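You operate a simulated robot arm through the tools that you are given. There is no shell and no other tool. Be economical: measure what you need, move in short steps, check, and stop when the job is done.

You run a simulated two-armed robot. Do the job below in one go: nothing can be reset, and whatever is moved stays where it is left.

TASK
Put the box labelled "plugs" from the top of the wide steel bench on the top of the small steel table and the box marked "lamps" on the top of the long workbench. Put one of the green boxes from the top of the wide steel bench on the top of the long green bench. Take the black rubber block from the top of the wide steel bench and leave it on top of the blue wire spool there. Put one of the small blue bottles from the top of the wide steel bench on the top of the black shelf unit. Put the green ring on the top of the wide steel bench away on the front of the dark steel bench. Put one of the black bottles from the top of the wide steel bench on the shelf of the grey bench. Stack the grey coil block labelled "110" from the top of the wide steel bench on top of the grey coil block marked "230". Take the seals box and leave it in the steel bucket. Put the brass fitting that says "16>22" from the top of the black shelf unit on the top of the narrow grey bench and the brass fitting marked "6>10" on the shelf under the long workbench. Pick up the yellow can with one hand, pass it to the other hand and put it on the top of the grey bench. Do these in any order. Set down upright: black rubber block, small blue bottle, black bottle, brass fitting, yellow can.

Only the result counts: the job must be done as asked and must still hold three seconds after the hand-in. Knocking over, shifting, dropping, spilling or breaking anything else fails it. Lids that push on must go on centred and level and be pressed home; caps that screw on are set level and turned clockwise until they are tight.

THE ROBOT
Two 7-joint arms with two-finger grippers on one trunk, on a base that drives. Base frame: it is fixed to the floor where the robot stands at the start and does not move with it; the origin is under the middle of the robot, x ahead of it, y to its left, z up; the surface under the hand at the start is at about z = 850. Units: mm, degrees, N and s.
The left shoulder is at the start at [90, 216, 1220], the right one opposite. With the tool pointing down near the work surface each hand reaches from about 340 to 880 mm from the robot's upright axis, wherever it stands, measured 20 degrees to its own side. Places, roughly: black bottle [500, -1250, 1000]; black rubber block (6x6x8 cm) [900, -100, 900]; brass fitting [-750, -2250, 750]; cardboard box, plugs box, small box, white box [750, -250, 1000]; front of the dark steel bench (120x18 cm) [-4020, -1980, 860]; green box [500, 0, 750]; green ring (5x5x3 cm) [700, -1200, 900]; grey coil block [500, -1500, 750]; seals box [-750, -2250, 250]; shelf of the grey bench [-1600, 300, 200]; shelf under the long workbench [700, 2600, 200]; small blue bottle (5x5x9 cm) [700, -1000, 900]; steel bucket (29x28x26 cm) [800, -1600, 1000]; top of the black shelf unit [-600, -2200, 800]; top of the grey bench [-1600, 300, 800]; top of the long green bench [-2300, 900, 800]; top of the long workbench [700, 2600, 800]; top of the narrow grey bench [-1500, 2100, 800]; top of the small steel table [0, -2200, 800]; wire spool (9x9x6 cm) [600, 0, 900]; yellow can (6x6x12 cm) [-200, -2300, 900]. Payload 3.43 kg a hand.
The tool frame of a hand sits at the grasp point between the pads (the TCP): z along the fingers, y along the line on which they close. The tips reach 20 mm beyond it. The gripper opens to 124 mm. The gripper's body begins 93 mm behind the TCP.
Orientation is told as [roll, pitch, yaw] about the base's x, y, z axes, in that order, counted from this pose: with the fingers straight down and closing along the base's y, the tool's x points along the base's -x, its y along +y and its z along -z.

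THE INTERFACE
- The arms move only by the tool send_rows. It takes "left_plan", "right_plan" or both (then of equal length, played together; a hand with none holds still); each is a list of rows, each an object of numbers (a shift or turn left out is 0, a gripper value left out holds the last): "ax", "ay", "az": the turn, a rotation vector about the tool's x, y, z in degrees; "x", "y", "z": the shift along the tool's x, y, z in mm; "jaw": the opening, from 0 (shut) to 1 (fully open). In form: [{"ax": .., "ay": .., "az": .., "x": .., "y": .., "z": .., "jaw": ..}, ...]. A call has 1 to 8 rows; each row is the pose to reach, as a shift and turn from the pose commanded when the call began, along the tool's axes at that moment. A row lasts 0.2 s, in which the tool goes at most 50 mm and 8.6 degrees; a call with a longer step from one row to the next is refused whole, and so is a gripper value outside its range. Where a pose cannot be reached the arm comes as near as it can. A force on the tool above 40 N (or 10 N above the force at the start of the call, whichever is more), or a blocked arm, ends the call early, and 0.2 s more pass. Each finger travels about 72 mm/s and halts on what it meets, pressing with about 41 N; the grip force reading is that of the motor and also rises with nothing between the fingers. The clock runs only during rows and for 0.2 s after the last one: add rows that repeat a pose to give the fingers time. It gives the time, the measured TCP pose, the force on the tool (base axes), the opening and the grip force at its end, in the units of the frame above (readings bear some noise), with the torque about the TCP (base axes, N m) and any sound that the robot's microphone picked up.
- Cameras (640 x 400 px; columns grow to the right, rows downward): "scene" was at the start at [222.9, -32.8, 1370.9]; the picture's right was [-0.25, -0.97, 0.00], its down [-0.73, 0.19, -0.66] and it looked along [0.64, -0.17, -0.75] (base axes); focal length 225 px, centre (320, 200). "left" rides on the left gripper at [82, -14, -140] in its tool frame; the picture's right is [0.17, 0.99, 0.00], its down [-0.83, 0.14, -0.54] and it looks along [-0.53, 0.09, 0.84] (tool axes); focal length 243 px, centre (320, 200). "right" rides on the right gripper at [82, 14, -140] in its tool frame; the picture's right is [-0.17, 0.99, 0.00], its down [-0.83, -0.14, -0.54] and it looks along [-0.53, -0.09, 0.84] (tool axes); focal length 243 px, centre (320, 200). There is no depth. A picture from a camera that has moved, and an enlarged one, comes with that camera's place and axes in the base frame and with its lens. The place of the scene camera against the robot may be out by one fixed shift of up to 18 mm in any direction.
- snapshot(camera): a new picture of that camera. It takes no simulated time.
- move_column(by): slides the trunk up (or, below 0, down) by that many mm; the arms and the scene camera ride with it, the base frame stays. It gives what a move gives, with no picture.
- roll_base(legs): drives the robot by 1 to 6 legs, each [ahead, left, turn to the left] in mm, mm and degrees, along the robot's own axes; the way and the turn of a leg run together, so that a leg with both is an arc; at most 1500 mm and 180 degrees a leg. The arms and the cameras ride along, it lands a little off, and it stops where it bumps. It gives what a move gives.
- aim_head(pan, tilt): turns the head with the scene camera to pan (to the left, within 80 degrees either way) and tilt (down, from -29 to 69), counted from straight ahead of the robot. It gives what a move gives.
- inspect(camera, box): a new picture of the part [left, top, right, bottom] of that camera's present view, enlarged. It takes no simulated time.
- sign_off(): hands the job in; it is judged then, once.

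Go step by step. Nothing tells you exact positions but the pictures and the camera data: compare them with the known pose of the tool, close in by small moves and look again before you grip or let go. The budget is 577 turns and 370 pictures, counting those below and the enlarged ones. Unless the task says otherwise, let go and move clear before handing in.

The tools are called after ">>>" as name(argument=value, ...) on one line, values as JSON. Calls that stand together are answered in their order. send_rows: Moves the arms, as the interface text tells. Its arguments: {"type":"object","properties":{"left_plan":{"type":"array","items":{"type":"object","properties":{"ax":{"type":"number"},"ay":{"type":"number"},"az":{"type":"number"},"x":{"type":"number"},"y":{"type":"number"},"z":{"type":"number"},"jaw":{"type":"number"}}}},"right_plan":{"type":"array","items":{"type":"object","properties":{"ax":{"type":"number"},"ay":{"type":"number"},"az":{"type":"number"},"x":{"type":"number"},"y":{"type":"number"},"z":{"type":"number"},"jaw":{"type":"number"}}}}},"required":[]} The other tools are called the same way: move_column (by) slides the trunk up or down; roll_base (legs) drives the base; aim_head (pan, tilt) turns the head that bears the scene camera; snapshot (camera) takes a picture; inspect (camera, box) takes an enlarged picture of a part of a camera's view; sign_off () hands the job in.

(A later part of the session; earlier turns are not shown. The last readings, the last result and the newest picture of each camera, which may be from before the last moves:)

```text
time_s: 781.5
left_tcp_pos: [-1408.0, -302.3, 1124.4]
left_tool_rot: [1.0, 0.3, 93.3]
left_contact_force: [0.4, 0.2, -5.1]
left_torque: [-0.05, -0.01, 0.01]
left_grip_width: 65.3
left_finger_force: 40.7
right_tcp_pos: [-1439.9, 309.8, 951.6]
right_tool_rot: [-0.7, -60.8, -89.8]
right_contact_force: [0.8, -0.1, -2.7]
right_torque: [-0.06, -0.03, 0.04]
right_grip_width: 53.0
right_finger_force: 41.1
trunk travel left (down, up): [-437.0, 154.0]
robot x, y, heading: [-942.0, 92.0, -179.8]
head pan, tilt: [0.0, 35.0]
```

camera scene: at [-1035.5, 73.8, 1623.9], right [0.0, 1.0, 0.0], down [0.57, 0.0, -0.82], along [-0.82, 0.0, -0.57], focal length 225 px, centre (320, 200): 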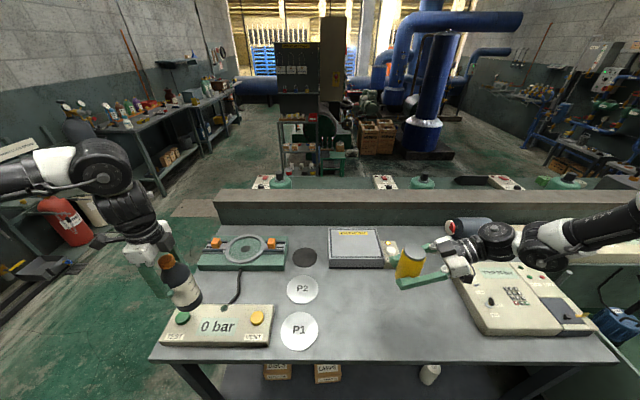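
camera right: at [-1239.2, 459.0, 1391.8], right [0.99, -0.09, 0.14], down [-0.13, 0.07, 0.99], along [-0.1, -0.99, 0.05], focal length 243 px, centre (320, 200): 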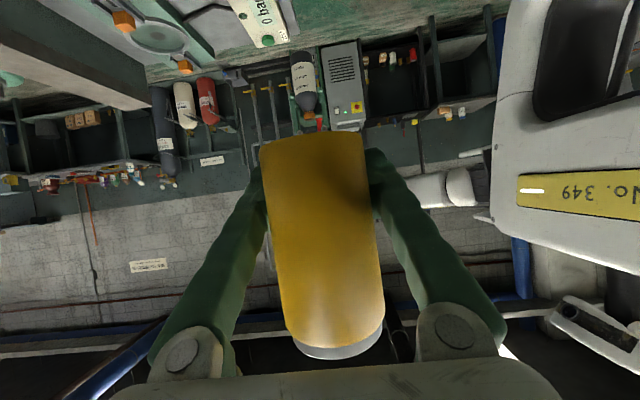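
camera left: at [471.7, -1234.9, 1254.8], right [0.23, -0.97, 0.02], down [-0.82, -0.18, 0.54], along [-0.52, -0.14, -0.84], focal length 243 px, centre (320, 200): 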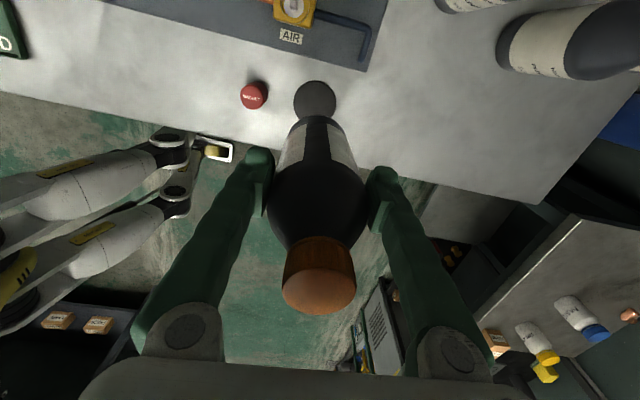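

>>> snapshot(camera="right")

>>> inspect(camera="scene", box=[340, 220, 520, 340])

```text
149 pictures are left
camera right: at [-1425.5, 470.0, 946.5], right [0.99, -0.09, 0.14], down [-0.13, 0.07, 0.99], along [-0.1, -0.99, 0.05], focal length 243 px, centre (320, 200)
```

right: 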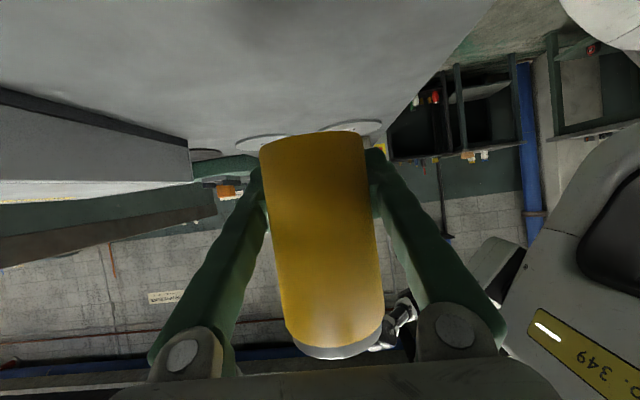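

```text
3.33 times, centred on (430, 280) of scene
camera zoom: at [-1146.0, 75.2, 1454.0], right [0.0, 1.0, 0.0], down [0.57, 0.0, -0.82], along [-0.82, 0.0, -0.57], focal length 750 px, centre (-47, -67)
```

zoom: 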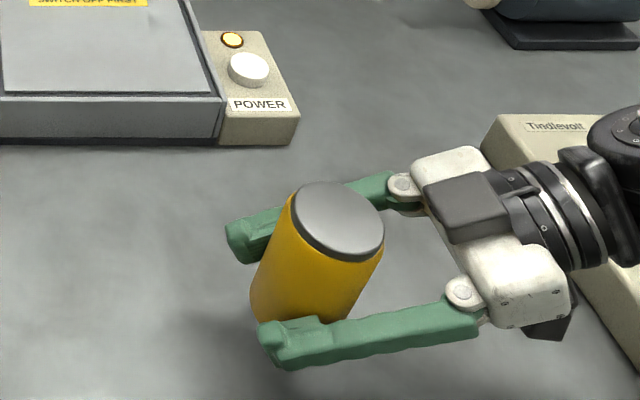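

The can hangs upright over a free spot. I lower it slowly to contact.

>>> send_rows(right_plan=[{"x": 17, "z": 10}, {"x": 35, "z": 19}, {"x": 44, "z": 24}, {"x": 48, "z": 26.5}, {"x": 52, "z": 29}, {"x": 56, "z": 31}])

>>> send_rows(right_plan=[{"x": 2.6, "z": 1.5}, {"x": 5.2, "z": 3}, {"x": 7.9, "z": 4.4}, {"x": 10.5, "z": 5.8}, {"x": 13, "z": 7.3}])

```text
time_s: 782.9
left_tcp_pos: [-1407.9, -301.8, 1123.9]
left_tool_rot: [0.9, 0.3, 93.2]
left_contact_force: [-0.5, 0.0, -4.8]
left_torque: [-0.04, -0.01, 0.0]
left_grip_width: 65.1
left_finger_force: 41.1
right_tcp_pos: [-1439.9, 309.0, 886.7]
right_tool_rot: [-0.5, -60.9, -89.9]
right_contact_force: [-0.6, -0.3, -3.0]
right_torque: [-0.06, 0.03, 0.0]
right_grip_width: 53.2
right_finger_force: 41.3
trunk travel left (down, up): [-437.0, 154.0]
robot x, y, heading: [-945.8, 92.2, -179.9]
head pan, tilt: [0.0, 35.0]
```

```text
time_s: 784.1
left_tcp_pos: [-1406.2, -300.6, 1124.8]
left_tool_rot: [0.9, 0.3, 93.2]
left_contact_force: [-0.3, 0.3, -5.3]
left_torque: [-0.04, -0.06, 0.02]
left_grip_width: 65.1
left_finger_force: 40.8
right_tcp_pos: [-1441.3, 306.5, 876.3]
right_tool_rot: [-1.7, -61.6, -88.7]
right_contact_force: [7.2, 2.6, 17.3]
right_torque: [0.93, -0.2, -0.33]
right_grip_width: 52.8
right_finger_force: 40.7
trunk travel left (down, up): [-437.0, 154.0]
robot x, y, heading: [-945.6, 88.4, -179.7]
head pan, tilt: [0.0, 35.0]
stopped in row 5 (right hand): the force on the tool passed its limit at 41 N (the readings are from after the stop); the commanded pose is now the measured one
```

Contact. I ease up slightly, open, and withdraw backwards along the hand axis.

>>> send_rows(right_plan=[{"x": -1.5, "z": -1}, {"x": -1.5, "z": -1, "jaw": 0.55}, {"x": -1.5, "z": -1, "jaw": 0.75}, {"x": -1.5, "z": -1, "jaw": 0.85}, {"x": -1.5, "z": -1, "jaw": 0.85}])

>>> inspect(camera="scene", box=[340, 220, 520, 340])

```text
time_s: 785.3
left_tcp_pos: [-1407.7, -300.9, 1124.0]
left_tool_rot: [0.9, 0.3, 93.2]
left_contact_force: [1.0, 0.2, -4.4]
left_torque: [-0.05, 0.01, 0.0]
left_grip_width: 65.2
left_finger_force: 40.5
right_tcp_pos: [-1440.8, 307.6, 877.9]
right_tool_rot: [-1.5, -61.4, -89.1]
right_contact_force: [0.5, 1.0, -0.4]
right_torque: [-0.03, 0.0, 0.0]
right_grip_width: 105.1
right_finger_force: 0.1
trunk travel left (down, up): [-437.0, 154.0]
robot x, y, heading: [-945.2, 87.1, -179.8]
head pan, tilt: [0.0, 35.0]
```

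```text
3.33 times, centred on (430, 280) of scene
camera zoom: at [-1145.8, 75.2, 1453.9], right [0.0, 1.0, 0.0], down [0.57, 0.0, -0.82], along [-0.82, 0.0, -0.57], focal length 750 px, centre (-47, -67)
```

zoom: 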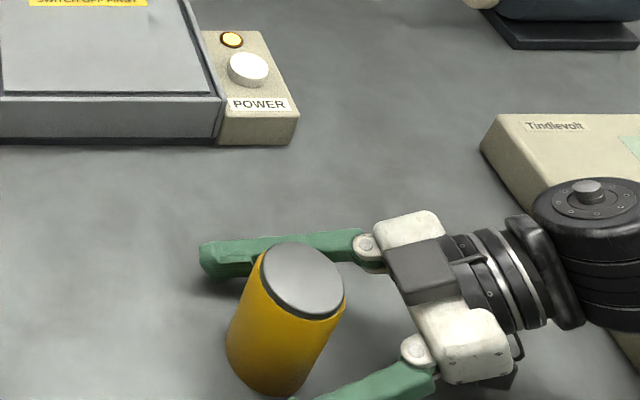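

The can stands. I withdraw along the fingers.

>>> send_rows(right_plan=[{"z": -30}, {"z": -65}, {"z": -105}, {"z": -145}, {"x": -30, "z": -170}, {"x": -70, "z": -190}])

>>> snapshot(camera="scene")

```text
time_s: 786.7
left_tcp_pos: [-1406.6, -301.9, 1124.4]
left_tool_rot: [0.9, 0.3, 93.1]
left_contact_force: [-0.3, 0.3, -5.0]
left_torque: [-0.02, 0.0, 0.0]
left_grip_width: 65.3
left_finger_force: 41.1
right_tcp_pos: [-1442.6, 440.9, 1031.7]
right_tool_rot: [-1.4, -61.4, -89.1]
right_contact_force: [0.4, -0.2, -0.7]
right_torque: [0.05, 0.01, -0.03]
right_grip_width: 105.1
right_finger_force: 0.0
trunk travel left (down, up): [-437.0, 154.0]
robot x, y, heading: [-939.7, 90.4, -179.7]
head pan, tilt: [0.0, 35.0]
```

```text
146 pictures are left
camera scene: at [-1144.8, 74.4, 1454.1], right [0.0, 1.0, 0.0], down [0.57, 0.0, -0.82], along [-0.82, 0.0, -0.57], focal length 225 px, centre (320, 200)
```

scene: 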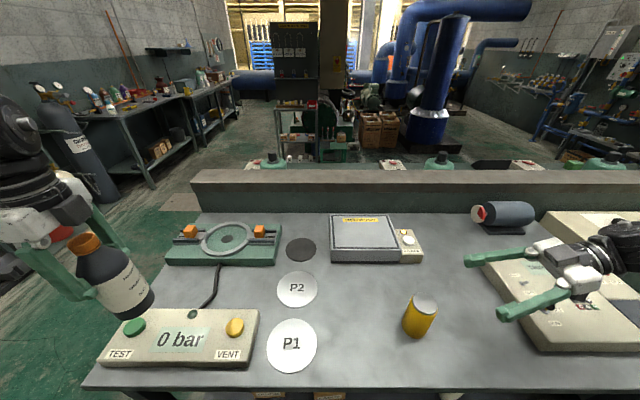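

The can is on the grey bench. Now the bottle goes on the shelf below: I back off, shift right, and lower the trunk in stages while lifting the empty right hand.

>>> roll_base(legs=[[-330, 0, 0], [0, -490, 0]])

>>> send_rows(right_plan=[{"x": -35, "z": -19}, {"x": -70, "z": -39}, {"x": -105, "z": -58}, {"x": -140, "z": -78}, {"x": -175, "z": -97}])

>>> move_column(by=-220)

>>> snapshot(camera="scene")

```text
time_s: 795.9
left_tcp_pos: [-1074.2, 182.7, 1124.7]
left_tool_rot: [0.8, 0.2, 93.5]
left_contact_force: [0.2, -0.2, -4.6]
left_torque: [-0.05, -0.02, 0.0]
left_grip_width: 65.2
left_finger_force: 41.2
right_tcp_pos: [-1115.8, 925.4, 1031.7]
right_tool_rot: [-1.5, -61.2, -88.5]
right_contact_force: [0.3, 0.4, 0.0]
right_torque: [0.0, -0.03, -0.01]
right_grip_width: 105.5
right_finger_force: 0.0
trunk travel left (down, up): [-437.0, 154.0]
robot x, y, heading: [-612.4, 577.5, -179.3]
head pan, tilt: [0.0, 35.0]
```

```text
time_s: 797.1
left_tcp_pos: [-1073.1, 182.8, 1124.2]
left_tool_rot: [0.9, 0.3, 93.5]
left_contact_force: [-0.5, 0.7, -5.0]
left_torque: [-0.05, -0.02, -0.02]
left_grip_width: 65.2
left_finger_force: 40.5
right_tcp_pos: [-1108.1, 926.9, 1232.5]
right_tool_rot: [-1.5, -61.3, -88.6]
right_contact_force: [-0.2, 1.0, -0.2]
right_torque: [0.03, -0.01, -0.03]
right_grip_width: 105.3
right_finger_force: 0.0
trunk travel left (down, up): [-437.0, 154.0]
robot x, y, heading: [-609.0, 577.4, -179.4]
head pan, tilt: [0.0, 35.0]
```

```text
time_s: 799.4
left_tcp_pos: [-1081.0, 183.9, 855.2]
left_tool_rot: [-7.5, 0.8, 93.6]
left_contact_force: [-0.1, 0.0, -5.0]
left_torque: [-0.06, 0.03, 0.0]
left_grip_width: 65.4
left_finger_force: 40.6
right_tcp_pos: [-1112.2, 926.8, 1011.9]
right_tool_rot: [-1.6, -61.3, -88.5]
right_contact_force: [0.3, 0.3, -0.6]
right_torque: [0.01, 0.01, -0.01]
right_grip_width: 105.5
right_finger_force: 0.0
trunk travel left (down, up): [-217.0, 374.0]
robot x, y, heading: [-613.2, 574.6, -179.5]
head pan, tilt: [0.0, 35.0]
```

```text
145 pictures are left
camera scene: at [-875.6, 561.2, 1228.9], right [-0.01, 1.0, 0.0], down [0.57, 0.01, -0.82], along [-0.82, -0.01, -0.57], focal length 225 px, centre (320, 200)
```

scene: 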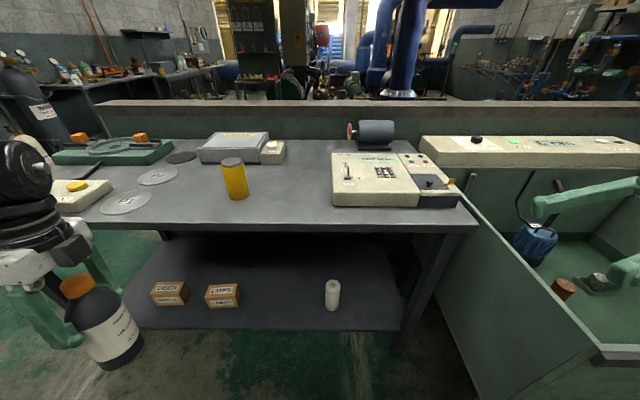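

I level the bottle, bring it inward, and lower further.

>>> send_rows(left_plan=[{"x": -30, "ay": -3.5}, {"x": -60, "ay": -7.5}, {"x": -90, "ay": -7.5}, {"x": -120, "ay": -7.5}, {"x": -120, "ay": -7.5, "z": 40}, {"x": -120, "ay": -7.5, "z": 80}], right_plan=[{"x": -35, "z": -19}, {"x": -70, "z": -39}, {"x": -105, "z": -58}, {"x": -140, "z": -78}, {"x": -175, "z": -97}, {"x": -175, "z": -97}])

>>> snapshot(camera="left")

```text
time_s: 800.8
left_tcp_pos: [-1079.5, 304.4, 771.3]
left_tool_rot: [-7.5, -6.7, 94.6]
left_contact_force: [-0.3, 0.4, -4.5]
left_torque: [-0.1, 0.01, 0.0]
left_grip_width: 64.8
left_finger_force: 40.9
right_tcp_pos: [-1113.3, 926.1, 1210.6]
right_tool_rot: [-1.4, -61.3, -88.6]
right_contact_force: [-0.1, 0.2, -0.5]
right_torque: [0.05, -0.02, 0.02]
right_grip_width: 105.5
right_finger_force: 0.1
trunk travel left (down, up): [-217.0, 374.0]
robot x, y, heading: [-616.2, 576.0, -179.3]
head pan, tilt: [0.0, 35.0]
```

```text
144 pictures are left
camera left: at [-1076.7, 206.2, 901.5], right [-0.96, -0.23, -0.15], down [-0.27, 0.75, 0.61], along [-0.03, 0.63, -0.78], focal length 243 px, centre (320, 200)
```

left: 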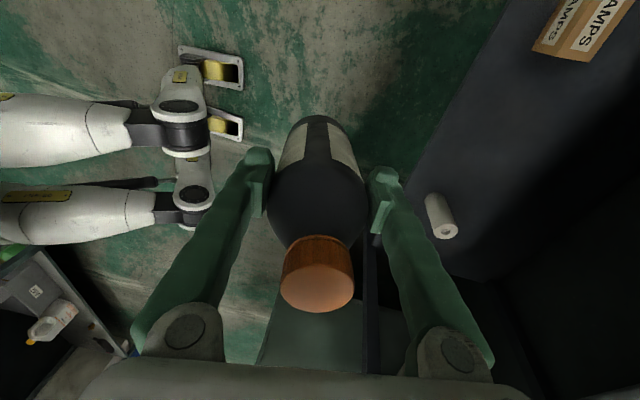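

My correction axis was wrong; I fix both angles.

>>> send_rows(left_plan=[{"ax": -3.7, "ay": 3.3}, {"ax": -7.5, "ay": 6.7}, {"ax": -7.5, "ay": 6.7, "z": 30}, {"ax": -7.5, "ay": 6.7, "z": 60}])

>>> move_column(by=-210)

>>> snapshot(camera="scene")

```text
time_s: 801.8
left_tcp_pos: [-1072.2, 314.6, 714.6]
left_tool_rot: [0.0, 0.1, 94.1]
left_contact_force: [-0.1, -0.1, -4.9]
left_torque: [-0.05, -0.01, 0.0]
left_grip_width: 65.1
left_finger_force: 41.1
right_tcp_pos: [-1112.9, 925.3, 1211.5]
right_tool_rot: [-1.5, -61.3, -88.5]
right_contact_force: [0.2, 0.7, 0.5]
right_torque: [0.0, -0.02, -0.01]
right_grip_width: 105.3
right_finger_force: 0.0
trunk travel left (down, up): [-217.0, 374.0]
robot x, y, heading: [-611.6, 576.4, -179.3]
head pan, tilt: [0.0, 35.0]
```

```text
time_s: 804.1
left_tcp_pos: [-1070.4, 310.5, 504.7]
left_tool_rot: [0.0, -0.1, 94.1]
left_contact_force: [-0.9, 0.7, -5.1]
left_torque: [-0.03, -0.05, 0.0]
left_grip_width: 64.8
left_finger_force: 40.7
right_tcp_pos: [-1109.2, 927.9, 1000.5]
right_tool_rot: [-1.6, -61.3, -88.6]
right_contact_force: [0.1, -0.6, 0.1]
right_torque: [0.0, 0.0, -0.01]
right_grip_width: 105.6
right_finger_force: 0.3
trunk travel left (down, up): [-7.0, 584.0]
robot x, y, heading: [-616.7, 579.1, -179.4]
head pan, tilt: [0.0, 35.0]
```

```text
143 pictures are left
camera scene: at [-945.6, 560.6, 1009.7], right [-0.01, 1.0, 0.0], down [0.57, 0.01, -0.82], along [-0.82, -0.01, -0.57], focal length 225 px, centre (320, 200)
```

scene: 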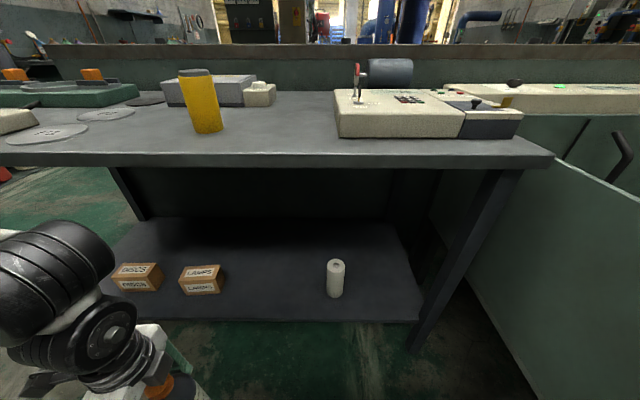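

I lower the bottle to just above shelf height and roll forward 200 mm.

>>> send_rows(left_plan=[{"z": 35}, {"z": 70}, {"z": 95}])

>>> roll_base(legs=[[200, 0, 0]])

>>> snapshot(camera="scene")

>>> snapshot(camera="left")

```text
time_s: 804.9
left_tcp_pos: [-1073.1, 311.8, 410.3]
left_tool_rot: [0.1, 0.0, 94.1]
left_contact_force: [-0.3, -0.5, -4.6]
left_torque: [-0.04, 0.0, 0.0]
left_grip_width: 65.3
left_finger_force: 41.0
right_tcp_pos: [-1110.8, 928.4, 1000.1]
right_tool_rot: [-1.5, -61.4, -88.7]
right_contact_force: [0.1, -0.2, -0.1]
right_torque: [0.0, 0.01, 0.02]
right_grip_width: 105.2
right_finger_force: 0.0
trunk travel left (down, up): [-7.0, 584.0]
robot x, y, heading: [-613.6, 577.8, -179.3]
head pan, tilt: [0.0, 35.0]
```

```text
time_s: 806.7
left_tcp_pos: [-1271.7, 307.0, 410.7]
left_tool_rot: [0.0, 0.0, 94.4]
left_contact_force: [-0.1, -0.4, -5.1]
left_torque: [-0.06, 0.0, 0.01]
left_grip_width: 65.4
left_finger_force: 41.2
right_tcp_pos: [-1311.2, 924.2, 1000.8]
right_tool_rot: [-1.4, -61.5, -88.4]
right_contact_force: [0.4, -0.3, 0.6]
right_torque: [-0.02, 0.01, 0.01]
right_grip_width: 105.2
right_finger_force: 0.0
trunk travel left (down, up): [-7.0, 584.0]
robot x, y, heading: [-813.6, 572.6, -179.2]
head pan, tilt: [0.0, 35.0]
```

```text
142 pictures are left
camera scene: at [-1146.1, 556.9, 1009.6], right [-0.01, 1.0, 0.0], down [0.57, 0.01, -0.82], along [-0.82, -0.01, -0.57], focal length 225 px, centre (320, 200)
```

scene: 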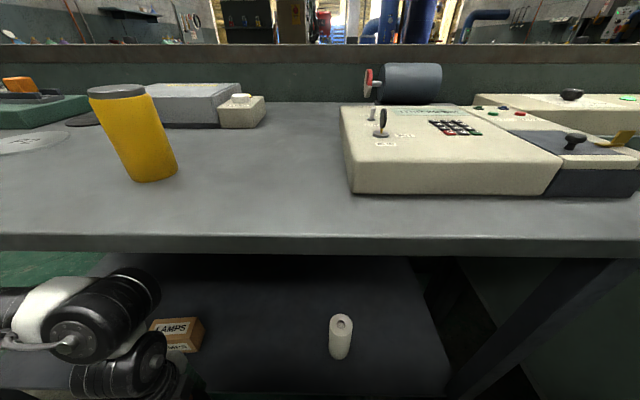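

```text
141 pictures are left
camera left: at [-1251.8, 225.6, 549.9], right [-0.97, -0.24, 0.0], down [-0.2, 0.82, 0.54], along [-0.13, 0.52, -0.84], focal length 243 px, centre (320, 200)
```

left: 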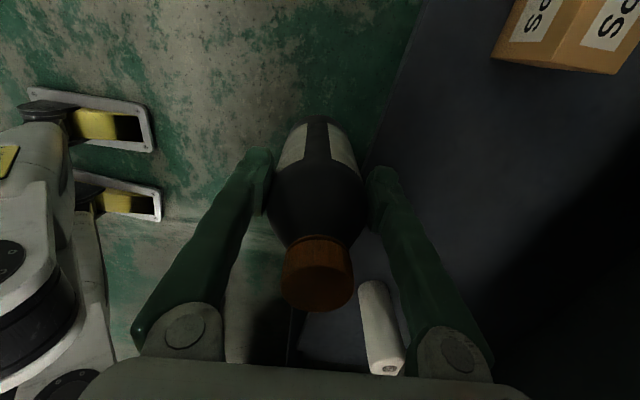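

The wrist passes under the bench top. I roll 110 mm further and look.

>>> roll_base(legs=[[110, 0, 0]])

>>> snapshot(camera="left")

```text
time_s: 808.1
left_tcp_pos: [-1330.8, 295.4, 399.4]
left_tool_rot: [-2.0, -0.6, 95.3]
left_contact_force: [-0.7, 0.2, -5.9]
left_torque: [-0.11, 0.03, 0.0]
left_grip_width: 65.4
left_finger_force: 41.2
right_tcp_pos: [-1389.5, 908.9, 1006.0]
right_tool_rot: [-0.5, -59.9, -89.0]
right_contact_force: [0.0, 0.1, 0.9]
right_torque: [0.07, -0.01, -0.04]
right_grip_width: 105.2
right_finger_force: 0.0
trunk travel left (down, up): [-7.0, 584.0]
robot x, y, heading: [-892.5, 575.2, -178.6]
head pan, tilt: [0.0, 35.0]
stopped in leg 1: the robot was blocked; the commanded pose is now the measured one
```

```text
140 pictures are left
camera left: at [-1312.8, 213.3, 538.3], right [-0.97, -0.26, -0.04], down [-0.23, 0.81, 0.54], along [-0.11, 0.53, -0.84], focal length 243 px, centre (320, 200)
```

left: 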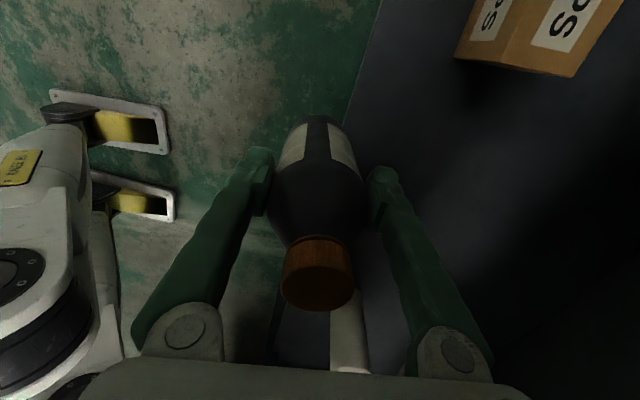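

Something touched, so I back off 30 mm and extend the arm instead.

>>> roll_base(legs=[[-35, 0, 0]])

>>> send_rows(left_plan=[{"y": 25, "ax": -1}, {"y": 50, "ax": -2}, {"y": 75, "ax": -2}, {"y": 100, "ax": -2}])

>>> snapshot(camera="left")

>>> snapshot(camera="scene")

```text
time_s: 809.0
left_tcp_pos: [-1296.7, 301.2, 400.3]
left_tool_rot: [-2.3, 0.1, 95.5]
left_contact_force: [0.5, -0.6, -4.7]
left_torque: [-0.04, 0.0, 0.01]
left_grip_width: 65.2
left_finger_force: 41.2
right_tcp_pos: [-1361.4, 919.8, 1000.5]
right_tool_rot: [-0.7, -61.1, -88.6]
right_contact_force: [0.0, -1.0, 0.2]
right_torque: [0.04, 0.03, -0.05]
right_grip_width: 105.5
right_finger_force: 0.1
trunk travel left (down, up): [-7.0, 584.0]
robot x, y, heading: [-859.3, 573.0, -178.4]
head pan, tilt: [0.0, 35.0]
```

```text
time_s: 810.0
left_tcp_pos: [-1394.9, 291.3, 396.5]
left_tool_rot: [-0.4, 0.2, 95.6]
left_contact_force: [-0.1, -0.1, -5.9]
left_torque: [-0.03, 0.0, 0.01]
left_grip_width: 65.2
left_finger_force: 41.1
right_tcp_pos: [-1362.1, 919.1, 1000.5]
right_tool_rot: [-0.7, -60.9, -88.7]
right_contact_force: [-0.7, -0.1, -0.5]
right_torque: [-0.01, -0.04, 0.0]
right_grip_width: 105.5
right_finger_force: 0.1
trunk travel left (down, up): [-7.0, 584.0]
robot x, y, heading: [-858.6, 573.2, -178.2]
head pan, tilt: [0.0, 35.0]
```

```text
139 pictures are left
camera left: at [-1373.8, 211.0, 536.7], right [-0.97, -0.26, -0.01], down [-0.22, 0.81, 0.54], along [-0.13, 0.52, -0.84], focal length 243 px, centre (320, 200)
```

left: 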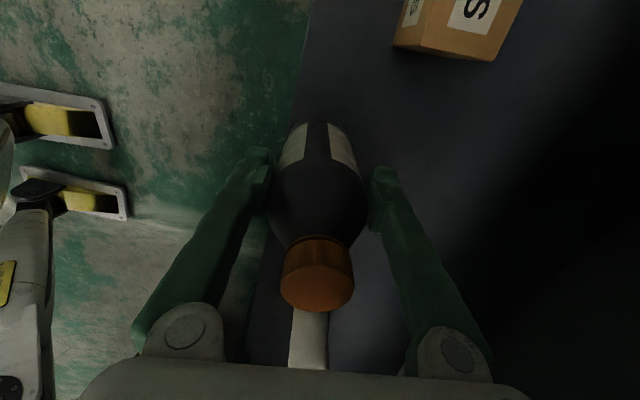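

```text
138 pictures are left
camera scene: at [-1192.4, 553.9, 1009.6], right [-0.03, 1.0, 0.0], down [0.57, 0.01, -0.82], along [-0.82, -0.02, -0.57], focal length 225 px, centre (320, 200)
```

scene: 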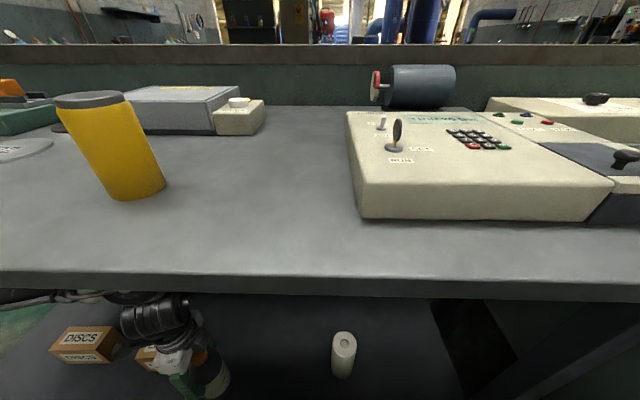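

Bottle needs ~25 mm more depth. I extend and then lower.

>>> send_rows(left_plan=[{"y": 14}, {"y": 28}, {"y": 28, "z": 20}, {"y": 28, "z": 35}, {"y": 28, "z": 45}])

>>> send_rows(left_plan=[{"z": 3}, {"z": 6}, {"z": 9}, {"z": 12}, {"z": 15}, {"z": 18}, {"z": 21}, {"z": 24}])

```text
time_s: 811.2
left_tcp_pos: [-1423.7, 288.0, 350.3]
left_tool_rot: [-0.4, 0.2, 95.5]
left_contact_force: [-0.9, -0.1, -5.3]
left_torque: [-0.07, 0.04, 0.0]
left_grip_width: 65.3
left_finger_force: 41.0
right_tcp_pos: [-1361.9, 919.1, 1000.1]
right_tool_rot: [-0.6, -61.0, -88.7]
right_contact_force: [0.2, 0.3, -0.8]
right_torque: [-0.01, -0.03, 0.02]
right_grip_width: 105.5
right_finger_force: 0.1
trunk travel left (down, up): [-7.0, 584.0]
robot x, y, heading: [-857.3, 573.8, -178.7]
head pan, tilt: [0.0, 35.0]
```

```text
time_s: 813.0
left_tcp_pos: [-1424.2, 289.4, 327.7]
left_tool_rot: [-0.1, 0.3, 95.4]
left_contact_force: [9.2, 1.4, 32.3]
left_torque: [0.37, -0.22, -0.14]
left_grip_width: 65.2
left_finger_force: 41.1
right_tcp_pos: [-1359.0, 920.8, 1001.0]
right_tool_rot: [-0.9, -61.1, -88.4]
right_contact_force: [0.9, -0.4, -0.2]
right_torque: [0.02, 0.0, -0.04]
right_grip_width: 105.6
right_finger_force: 0.1
trunk travel left (down, up): [-7.0, 584.0]
robot x, y, heading: [-856.7, 573.2, -178.9]
head pan, tilt: [0.0, 35.0]
```

Contact. I open, then slide the hand sideways off the bottle (fingers are front/back), since there is little headroom.

>>> send_rows(left_plan=[{"z": -3}, {"z": -3, "jaw": 0.7}, {"z": -3, "jaw": 0.85}, {"z": -3, "jaw": 0.9}, {"z": -6, "jaw": 0.9}])

>>> snapshot(camera="left")

```text
time_s: 814.2
left_tcp_pos: [-1424.7, 288.8, 331.2]
left_tool_rot: [-0.3, 0.2, 95.4]
left_contact_force: [-0.2, 0.4, -1.0]
left_torque: [-0.02, -0.01, -0.03]
left_grip_width: 111.7
left_finger_force: 0.1
right_tcp_pos: [-1362.1, 919.1, 998.6]
right_tool_rot: [-0.6, -61.0, -88.6]
right_contact_force: [0.2, -0.4, 0.4]
right_torque: [0.04, 0.01, 0.0]
right_grip_width: 105.4
right_finger_force: 0.2
trunk travel left (down, up): [-7.0, 584.0]
robot x, y, heading: [-862.5, 574.8, -178.7]
head pan, tilt: [0.0, 35.0]
```

```text
137 pictures are left
camera left: at [-1402.9, 208.1, 470.7], right [-0.97, -0.26, 0.0], down [-0.22, 0.82, 0.54], along [-0.13, 0.52, -0.84], focal length 243 px, centre (320, 200)
```

left: 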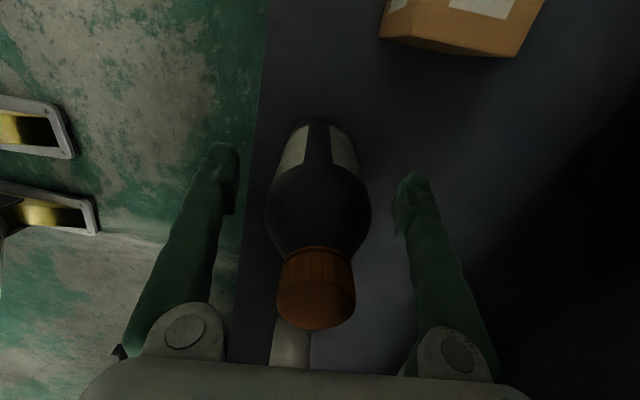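

Bottle stands free between the fingers. I slide the hand sideways (away from the bottle) and then pull out.

>>> send_rows(left_plan=[{"z": -14}, {"x": 25, "z": -16}, {"x": 55, "z": -16}, {"x": 85, "z": -16}, {"x": 105, "z": -16}])

>>> snapshot(camera="left")

>>> snapshot(camera="scene")

```text
time_s: 815.4
left_tcp_pos: [-1413.5, 184.0, 349.1]
left_tool_rot: [-0.3, 0.2, 95.4]
left_contact_force: [0.1, 0.6, -0.3]
left_torque: [-0.02, 0.0, 0.04]
left_grip_width: 111.7
left_finger_force: 0.0
right_tcp_pos: [-1363.2, 920.1, 999.0]
right_tool_rot: [-0.6, -60.9, -88.6]
right_contact_force: [0.3, -0.4, -0.8]
right_torque: [0.01, 0.01, 0.03]
right_grip_width: 105.4
right_finger_force: 0.1
trunk travel left (down, up): [-7.0, 584.0]
robot x, y, heading: [-858.4, 578.1, -178.4]
head pan, tilt: [0.0, 35.0]
```

```text
136 pictures are left
camera left: at [-1393.0, 103.2, 488.3], right [-0.97, -0.26, 0.0], down [-0.22, 0.81, 0.54], along [-0.14, 0.52, -0.84], focal length 243 px, centre (320, 200)
```

left: 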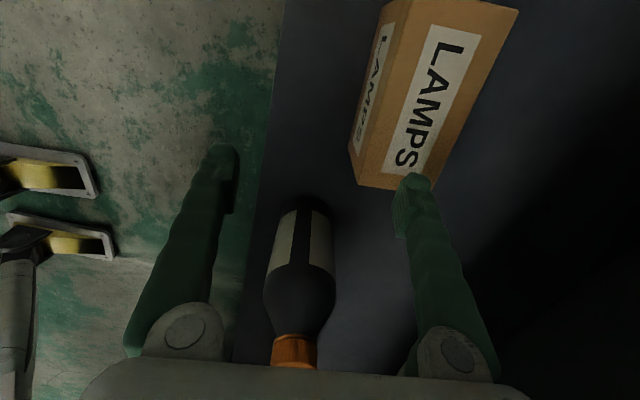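

```text
135 pictures are left
camera scene: at [-1191.9, 553.9, 1009.8], right [-0.03, 1.0, 0.0], down [0.57, 0.01, -0.82], along [-0.82, -0.02, -0.57], focal length 225 px, centre (320, 200)
```

scene: 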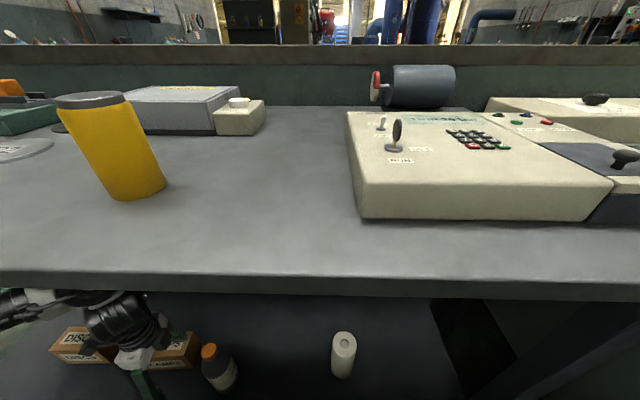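

Bottle is upright on the shelf. I back out.

>>> roll_base(legs=[[-400, 0, 0]])

>>> move_column(by=400)

>>> snapshot(camera="scene")

```text
time_s: 818.3
left_tcp_pos: [-1019.8, 188.9, 348.1]
left_tool_rot: [-0.3, 0.2, 96.2]
left_contact_force: [-0.6, 0.2, -0.3]
left_torque: [0.01, 0.03, -0.03]
left_grip_width: 111.7
left_finger_force: 0.0
right_tcp_pos: [-979.2, 925.6, 999.7]
right_tool_rot: [-0.7, -60.9, -87.7]
right_contact_force: [0.4, -0.1, -0.8]
right_torque: [0.01, 0.03, -0.02]
right_grip_width: 105.4
right_finger_force: 0.0
trunk travel left (down, up): [-7.0, 584.0]
robot x, y, heading: [-472.5, 586.6, -178.0]
head pan, tilt: [0.0, 35.0]
```

```text
time_s: 822.1
left_tcp_pos: [-1021.7, 189.2, 749.0]
left_tool_rot: [-0.3, 0.2, 96.3]
left_contact_force: [-0.3, 0.5, -0.7]
left_torque: [0.0, -0.02, 0.01]
left_grip_width: 111.8
left_finger_force: 0.0
right_tcp_pos: [-978.0, 926.1, 1399.6]
right_tool_rot: [-0.7, -61.1, -87.8]
right_contact_force: [0.2, -0.1, 0.4]
right_torque: [-0.01, -0.05, 0.02]
right_grip_width: 105.2
right_finger_force: 0.1
trunk travel left (down, up): [-407.0, 184.0]
robot x, y, heading: [-474.3, 586.5, -177.7]
head pan, tilt: [0.0, 35.0]
```

```text
134 pictures are left
camera scene: at [-682.0, 566.6, 1422.6], right [-0.04, 1.0, 0.0], down [0.57, 0.02, -0.82], along [-0.82, -0.03, -0.57], focal length 225 px, centre (320, 200)
```

scene: 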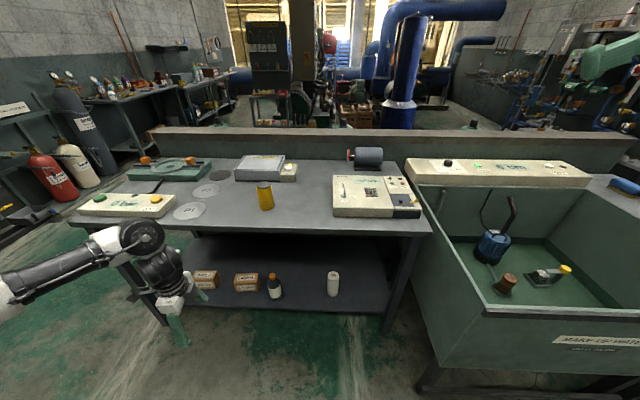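

Everything there is in order. Last item: the green ring. I restore both hands to vertical poses.

>>> send_rows(right_plan=[{"ay": 7.6}, {"ay": 15.2}, {"ay": 22.9}, {"ay": 30.5}, {"ay": 38.1}, {"ay": 45.8}, {"ay": 53.4}, {"ay": 61}], left_plan=[{"z": -42}, {"z": -84}, {"z": -126}, {"z": -168}, {"z": -210}, {"z": -252}, {"z": -294}, {"z": -336}])

>>> send_rows(right_plan=[{"az": 8.4, "z": 25}, {"az": 16.8, "z": 50}, {"az": 25.2, "z": 75}, {"az": 33.6, "z": 100}, {"az": 42, "z": 130}, {"az": 50.4, "z": 160}, {"az": 58.8, "z": 190}, {"az": 67, "z": 220}])

>>> send_rows(right_plan=[{"az": 8, "z": 20}, {"az": 16, "z": 40}, {"az": 23, "z": 50}])

```text
time_s: 823.9
left_tcp_pos: [-1021.0, 189.4, 1085.3]
left_tool_rot: [-0.2, 0.3, 96.2]
left_contact_force: [-0.6, 0.4, -0.7]
left_torque: [-0.04, 0.02, 0.0]
left_grip_width: 111.5
left_finger_force: 0.0
right_tcp_pos: [-941.6, 938.8, 1300.4]
right_tool_rot: [-1.8, -0.9, -88.4]
right_contact_force: [0.3, -0.3, 0.3]
right_torque: [0.0, 0.03, -0.04]
right_grip_width: 105.5
right_finger_force: 0.1
right hand out of reach, approached as far as the arm can: row 4, 5, 6, 7, 8
trunk travel left (down, up): [-407.0, 184.0]
robot x, y, heading: [-469.6, 590.1, -177.7]
head pan, tilt: [0.0, 35.0]
```

```text
time_s: 825.7
left_tcp_pos: [-1021.9, 189.4, 1085.1]
left_tool_rot: [-0.3, 0.1, 96.2]
left_contact_force: [0.5, 0.4, 0.4]
left_torque: [-0.03, -0.01, -0.02]
left_grip_width: 111.7
left_finger_force: 0.2
right_tcp_pos: [-937.0, 934.0, 1086.3]
right_tool_rot: [0.0, -0.3, -155.6]
right_contact_force: [-0.3, 0.4, -1.1]
right_torque: [-0.02, -0.01, 0.0]
right_grip_width: 105.4
right_finger_force: 0.1
trunk travel left (down, up): [-407.0, 184.0]
robot x, y, heading: [-471.7, 587.5, -177.7]
head pan, tilt: [0.0, 35.0]
```

```text
time_s: 826.5
left_tcp_pos: [-1020.6, 188.1, 1083.2]
left_tool_rot: [-0.3, 0.1, 96.1]
left_contact_force: [0.7, 0.1, 0.5]
left_torque: [-0.02, 0.01, 0.0]
left_grip_width: 111.8
left_finger_force: 0.0
right_tcp_pos: [-939.0, 932.3, 1033.7]
right_tool_rot: [0.0, -0.4, -178.5]
right_contact_force: [0.2, 0.2, 0.3]
right_torque: [0.03, 0.01, 0.01]
right_grip_width: 105.4
right_finger_force: 0.1
trunk travel left (down, up): [-407.0, 184.0]
robot x, y, heading: [-471.4, 590.7, -177.6]
head pan, tilt: [0.0, 35.0]
```

>>> send_rows(right_plan=[{"z": -35}, {"z": -70}])

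>>> roll_base(legs=[[0, 0, 177.6], [0, -1395, 0]])

```text
time_s: 827.1
left_tcp_pos: [-1020.9, 186.6, 1084.8]
left_tool_rot: [-0.2, 0.3, 96.2]
left_contact_force: [-0.3, -0.8, -0.4]
left_torque: [-0.01, 0.02, 0.02]
left_grip_width: 111.5
left_finger_force: 0.0
right_tcp_pos: [-937.3, 933.4, 1103.1]
right_tool_rot: [0.0, -0.3, -178.4]
right_contact_force: [0.4, 0.0, -0.7]
right_torque: [-0.01, 0.0, 0.03]
right_grip_width: 105.6
right_finger_force: 0.1
trunk travel left (down, up): [-407.0, 184.0]
robot x, y, heading: [-468.9, 585.9, -177.8]
head pan, tilt: [0.0, 35.0]
```

```text
time_s: 855.5
left_tcp_pos: [115.1, -369.5, 1084.3]
left_tool_rot: [-0.3, 0.2, -84.2]
left_contact_force: [-0.6, 0.3, 0.2]
left_torque: [0.02, 0.01, 0.01]
left_grip_width: 111.5
left_finger_force: 0.0
right_tcp_pos: [26.3, -1113.6, 1101.7]
right_tool_rot: [-0.1, -0.3, 1.0]
right_contact_force: [0.5, 0.3, -0.1]
right_torque: [-0.02, -0.01, 0.04]
right_grip_width: 105.3
right_finger_force: 0.0
trunk travel left (down, up): [-407.0, 184.0]
robot x, y, heading: [-441.7, -764.9, 1.8]
head pan, tilt: [0.0, 35.0]
```

>>> roll_base(legs=[[0, 0, -1.8], [480, 0, 0]])

>>> snapshot(camera="right")

```text
time_s: 859.2
left_tcp_pos: [605.9, -397.9, 1084.5]
left_tool_rot: [-0.2, 0.2, -86.9]
left_contact_force: [0.4, 0.4, -0.1]
left_torque: [0.04, -0.01, 0.01]
left_grip_width: 111.5
left_finger_force: 0.0
right_tcp_pos: [484.3, -1137.4, 1101.9]
right_tool_rot: [0.0, -0.3, -1.4]
right_contact_force: [-0.3, -0.9, 0.3]
right_torque: [0.02, -0.02, -0.02]
right_grip_width: 105.7
right_finger_force: 0.0
trunk travel left (down, up): [-407.0, 184.0]
robot x, y, heading: [32.2, -765.3, -0.6]
head pan, tilt: [0.0, 35.0]
```

```text
133 pictures are left
camera right: at [402.4, -1123.7, 1241.3], right [0.19, 0.98, 0.0], down [0.82, -0.16, 0.54], along [0.53, -0.1, -0.84], focal length 243 px, centre (320, 200)
```

right: 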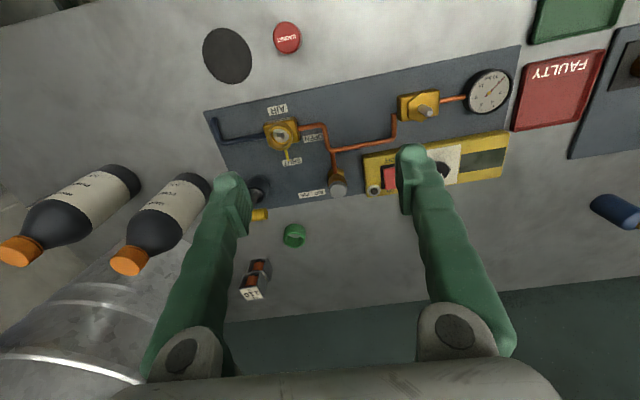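

Ring ≈(712,-1238). I move the right hand over it.

>>> send_rows(right_plan=[{"x": -40, "y": -16, "z": 10}, {"x": -80, "y": -32, "z": 25}, {"x": -120, "y": -48, "z": 45}, {"x": -160, "y": -64, "z": 65}, {"x": -198, "y": -80, "z": 85}, {"x": -230, "y": -95, "z": 110}])

>>> snapshot(camera="right")

```text
time_s: 860.6
left_tcp_pos: [608.5, -398.4, 1083.7]
left_tool_rot: [-0.4, 0.2, -86.8]
left_contact_force: [0.0, -0.4, 0.0]
left_torque: [-0.03, -0.01, -0.01]
left_grip_width: 111.6
left_finger_force: 0.1
right_tcp_pos: [713.0, -1241.4, 993.7]
right_tool_rot: [0.1, -0.2, -1.3]
right_contact_force: [0.3, -0.7, 0.0]
right_torque: [-0.01, 0.03, -0.03]
right_grip_width: 105.5
right_finger_force: 0.1
trunk travel left (down, up): [-407.0, 184.0]
robot x, y, heading: [35.7, -770.1, -0.9]
head pan, tilt: [0.0, 35.0]
```

```text
132 pictures are left
camera right: at [630.4, -1226.3, 1133.3], right [0.19, 0.98, 0.0], down [0.83, -0.16, 0.54], along [0.53, -0.1, -0.84], focal length 243 px, centre (320, 200)
```

right: 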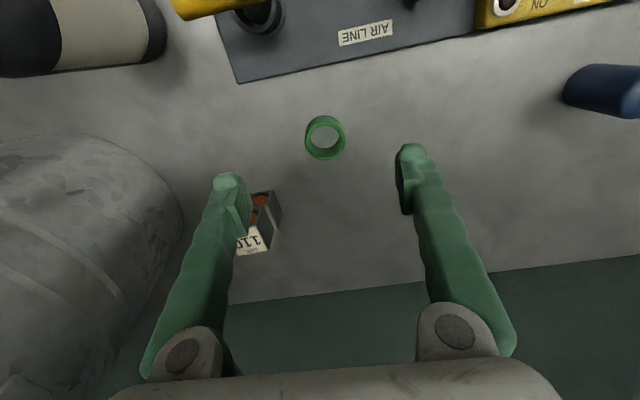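

>>> send_rows(right_plan=[{"x": -3, "y": 4, "z": 40, "jaw": 0.7}, {"x": -3, "y": 4, "z": 80}, {"x": -3, "y": 4, "z": 110}, {"x": -3, "y": 4, "z": 120}, {"x": -3, "y": 4, "z": 120, "jaw": 0.45}, {"x": -3, "y": 4, "z": 120, "jaw": 0.3}, {"x": -3, "y": 4, "z": 120, "jaw": 0.3}])

>>> send_rows(right_plan=[{"z": -10}, {"z": -40}, {"z": -80}])

>>> snapshot(camera="right")

```text
time_s: 862.2
left_tcp_pos: [607.4, -398.4, 1083.7]
left_tool_rot: [-0.3, 0.2, -86.8]
left_contact_force: [1.4, 0.0, 0.2]
left_torque: [-0.01, 0.01, 0.05]
left_grip_width: 111.7
left_finger_force: 0.0
right_tcp_pos: [718.3, -1233.4, 873.7]
right_tool_rot: [0.0, -0.2, -1.3]
right_contact_force: [-0.1, 0.3, -0.2]
right_torque: [0.0, 0.01, -0.01]
right_grip_width: 41.6
right_finger_force: 40.6
trunk travel left (down, up): [-407.0, 184.0]
robot x, y, heading: [36.0, -767.5, -0.9]
head pan, tilt: [0.0, 35.0]
```

```text
time_s: 863.0
left_tcp_pos: [605.7, -397.3, 1084.2]
left_tool_rot: [-0.2, 0.2, -86.8]
left_contact_force: [-0.2, -0.2, 0.8]
left_torque: [0.02, -0.02, 0.01]
left_grip_width: 111.8
left_finger_force: 0.1
right_tcp_pos: [715.6, -1235.5, 956.6]
right_tool_rot: [-0.1, -0.3, -1.4]
right_contact_force: [-0.4, -0.6, 0.2]
right_torque: [0.0, -0.01, 0.02]
right_grip_width: 41.7
right_finger_force: 40.9
trunk travel left (down, up): [-407.0, 184.0]
robot x, y, heading: [35.5, -768.9, -0.6]
head pan, tilt: [0.0, 35.0]
```

```text
131 pictures are left
camera right: at [633.4, -1221.1, 1095.7], right [0.19, 0.98, 0.0], down [0.82, -0.16, 0.54], along [0.53, -0.1, -0.84], focal length 243 px, centre (320, 200)
```

right: 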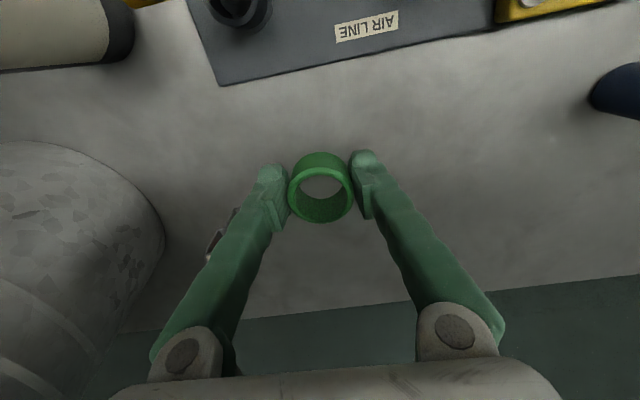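

Ring held. I lift, retract, back off and turn west to look along the way to the dark steel bench.

>>> send_rows(right_plan=[{"z": -45}, {"z": -90}, {"z": -130}, {"x": 40, "z": -140}, {"x": 80, "z": -145}, {"x": 120, "z": -150}, {"x": 160, "z": -150}, {"x": 190, "z": -150}])

>>> roll_base(legs=[[-450, 0, 0], [0, 0, -175]])

>>> aim_head(pan=0, tilt=18)

>>> snapshot(camera="scene")

```text
time_s: 864.9
left_tcp_pos: [604.4, -398.1, 1083.7]
left_tool_rot: [-0.3, 0.2, -86.7]
left_contact_force: [-0.3, -1.0, 0.1]
left_torque: [0.01, -0.01, 0.03]
left_grip_width: 111.5
left_finger_force: 0.1
right_tcp_pos: [522.7, -1230.8, 1102.7]
right_tool_rot: [0.1, -0.4, -1.3]
right_contact_force: [0.0, -0.5, -0.6]
right_torque: [-0.01, 0.04, -0.02]
right_grip_width: 41.5
right_finger_force: 41.3
right hand out of reach, approached as far as the arm can: row 3
trunk travel left (down, up): [-407.0, 184.0]
robot x, y, heading: [38.4, -768.1, -0.6]
head pan, tilt: [0.0, 35.0]
```

```text
time_s: 877.9
left_tcp_pos: [-921.4, -1208.8, 1084.2]
left_tool_rot: [-0.3, 0.2, 101.3]
left_contact_force: [0.8, 0.1, 0.3]
left_torque: [0.03, 0.0, 0.03]
left_grip_width: 111.4
left_finger_force: 0.0
right_tcp_pos: [-956.1, -372.7, 1102.1]
right_tool_rot: [0.0, -0.3, -173.4]
right_contact_force: [-0.2, -1.1, -1.0]
right_torque: [-0.02, -0.02, 0.02]
right_grip_width: 41.3
right_finger_force: 41.1
trunk travel left (down, up): [-407.0, 184.0]
robot x, y, heading: [-409.1, -763.3, -172.9]
head pan, tilt: [0.0, 35.0]
```

```text
time_s: 878.7
left_tcp_pos: [-920.1, -1208.0, 1084.6]
left_tool_rot: [-0.2, 0.2, 101.2]
left_contact_force: [0.3, -0.4, -0.6]
left_torque: [0.03, 0.03, -0.01]
left_grip_width: 111.8
left_finger_force: 0.1
right_tcp_pos: [-956.0, -373.0, 1102.3]
right_tool_rot: [0.0, -0.3, -173.5]
right_contact_force: [-0.7, 1.2, 0.0]
right_torque: [-0.02, -0.02, -0.02]
right_grip_width: 41.0
right_finger_force: 40.9
trunk travel left (down, up): [-407.0, 184.0]
robot x, y, heading: [-405.8, -762.0, -172.8]
head pan, tilt: [0.0, 18.0]
```

```text
130 pictures are left
camera scene: at [-622.3, -803.8, 1449.7], right [-0.12, 0.99, 0.0], down [0.31, 0.04, -0.95], along [-0.94, -0.12, -0.31], focal length 225 px, centre (320, 200)
```

scene: 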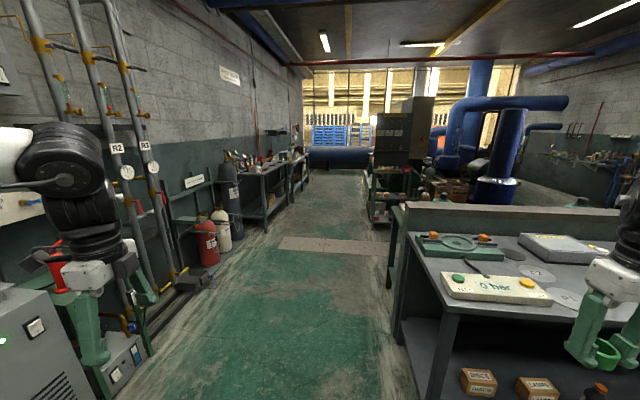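

The aisle is clear. I drive west along y≈-1050.

>>> roll_base(legs=[[0, 0, -7], [0, 290, 0], [1400, 0, 0], [1200, 0, 0]])

>>> aim_head(pan=40, tilt=25)

>>> snapshot(camera="scene")

```text
time_s: 899.5
left_tcp_pos: [-3636.5, -1354.8, 1083.5]
left_tool_rot: [-0.2, 0.2, 90.8]
left_contact_force: [0.1, 0.6, 0.1]
left_torque: [0.02, -0.02, -0.02]
left_grip_width: 111.5
left_finger_force: 0.0
right_tcp_pos: [-3521.1, -525.8, 1101.7]
right_tool_rot: [0.0, -0.3, 176.2]
right_contact_force: [0.0, -0.1, 0.0]
right_torque: [0.0, 0.0, 0.0]
right_grip_width: 41.2
right_finger_force: 41.7
trunk travel left (down, up): [-407.0, 184.0]
robot x, y, heading: [-3054.2, -1005.9, 176.7]
head pan, tilt: [0.0, 18.0]
```

```text
time_s: 900.6
left_tcp_pos: [-3636.7, -1355.7, 1083.9]
left_tool_rot: [-0.3, 0.2, 90.9]
left_contact_force: [-0.9, 0.3, -0.1]
left_torque: [-0.02, 0.0, 0.02]
left_grip_width: 111.8
left_finger_force: 0.0
right_tcp_pos: [-3521.3, -525.3, 1102.1]
right_tool_rot: [0.0, -0.4, 176.1]
right_contact_force: [-0.6, -0.8, 0.0]
right_torque: [-0.01, -0.02, 0.03]
right_grip_width: 40.9
right_finger_force: 40.9
trunk travel left (down, up): [-407.0, 184.0]
robot x, y, heading: [-3050.1, -1008.7, 176.8]
head pan, tilt: [40.0, 25.0]
```

```text
129 pictures are left
camera scene: at [-3248.3, -1069.1, 1438.5], right [-0.6, 0.8, 0.0], down [0.34, 0.25, -0.91], along [-0.73, -0.54, -0.42], focal length 225 px, centre (320, 200)
```

scene: 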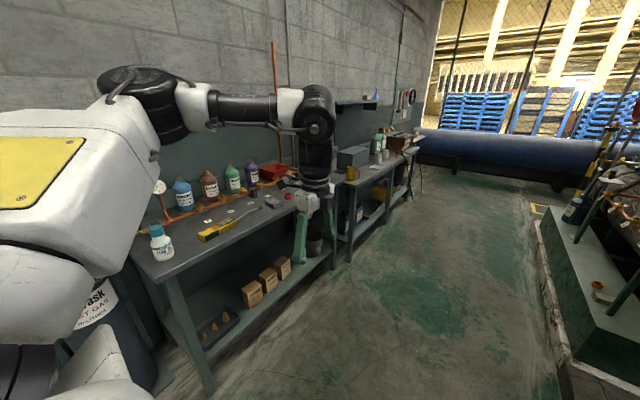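

>>> inspect(camera="scene", box=[130, 110, 430, 300])

```text
2.11 times, centred on (280, 205) of scene
camera zoom: at [-3248.3, -1069.1, 1438.5], right [-0.6, 0.8, 0.0], down [0.34, 0.25, -0.91], along [-0.73, -0.54, -0.42], focal length 474 px, centre (404, 190)
```

zoom: 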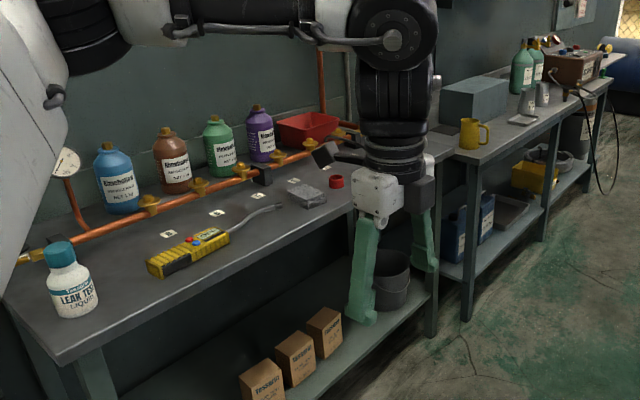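

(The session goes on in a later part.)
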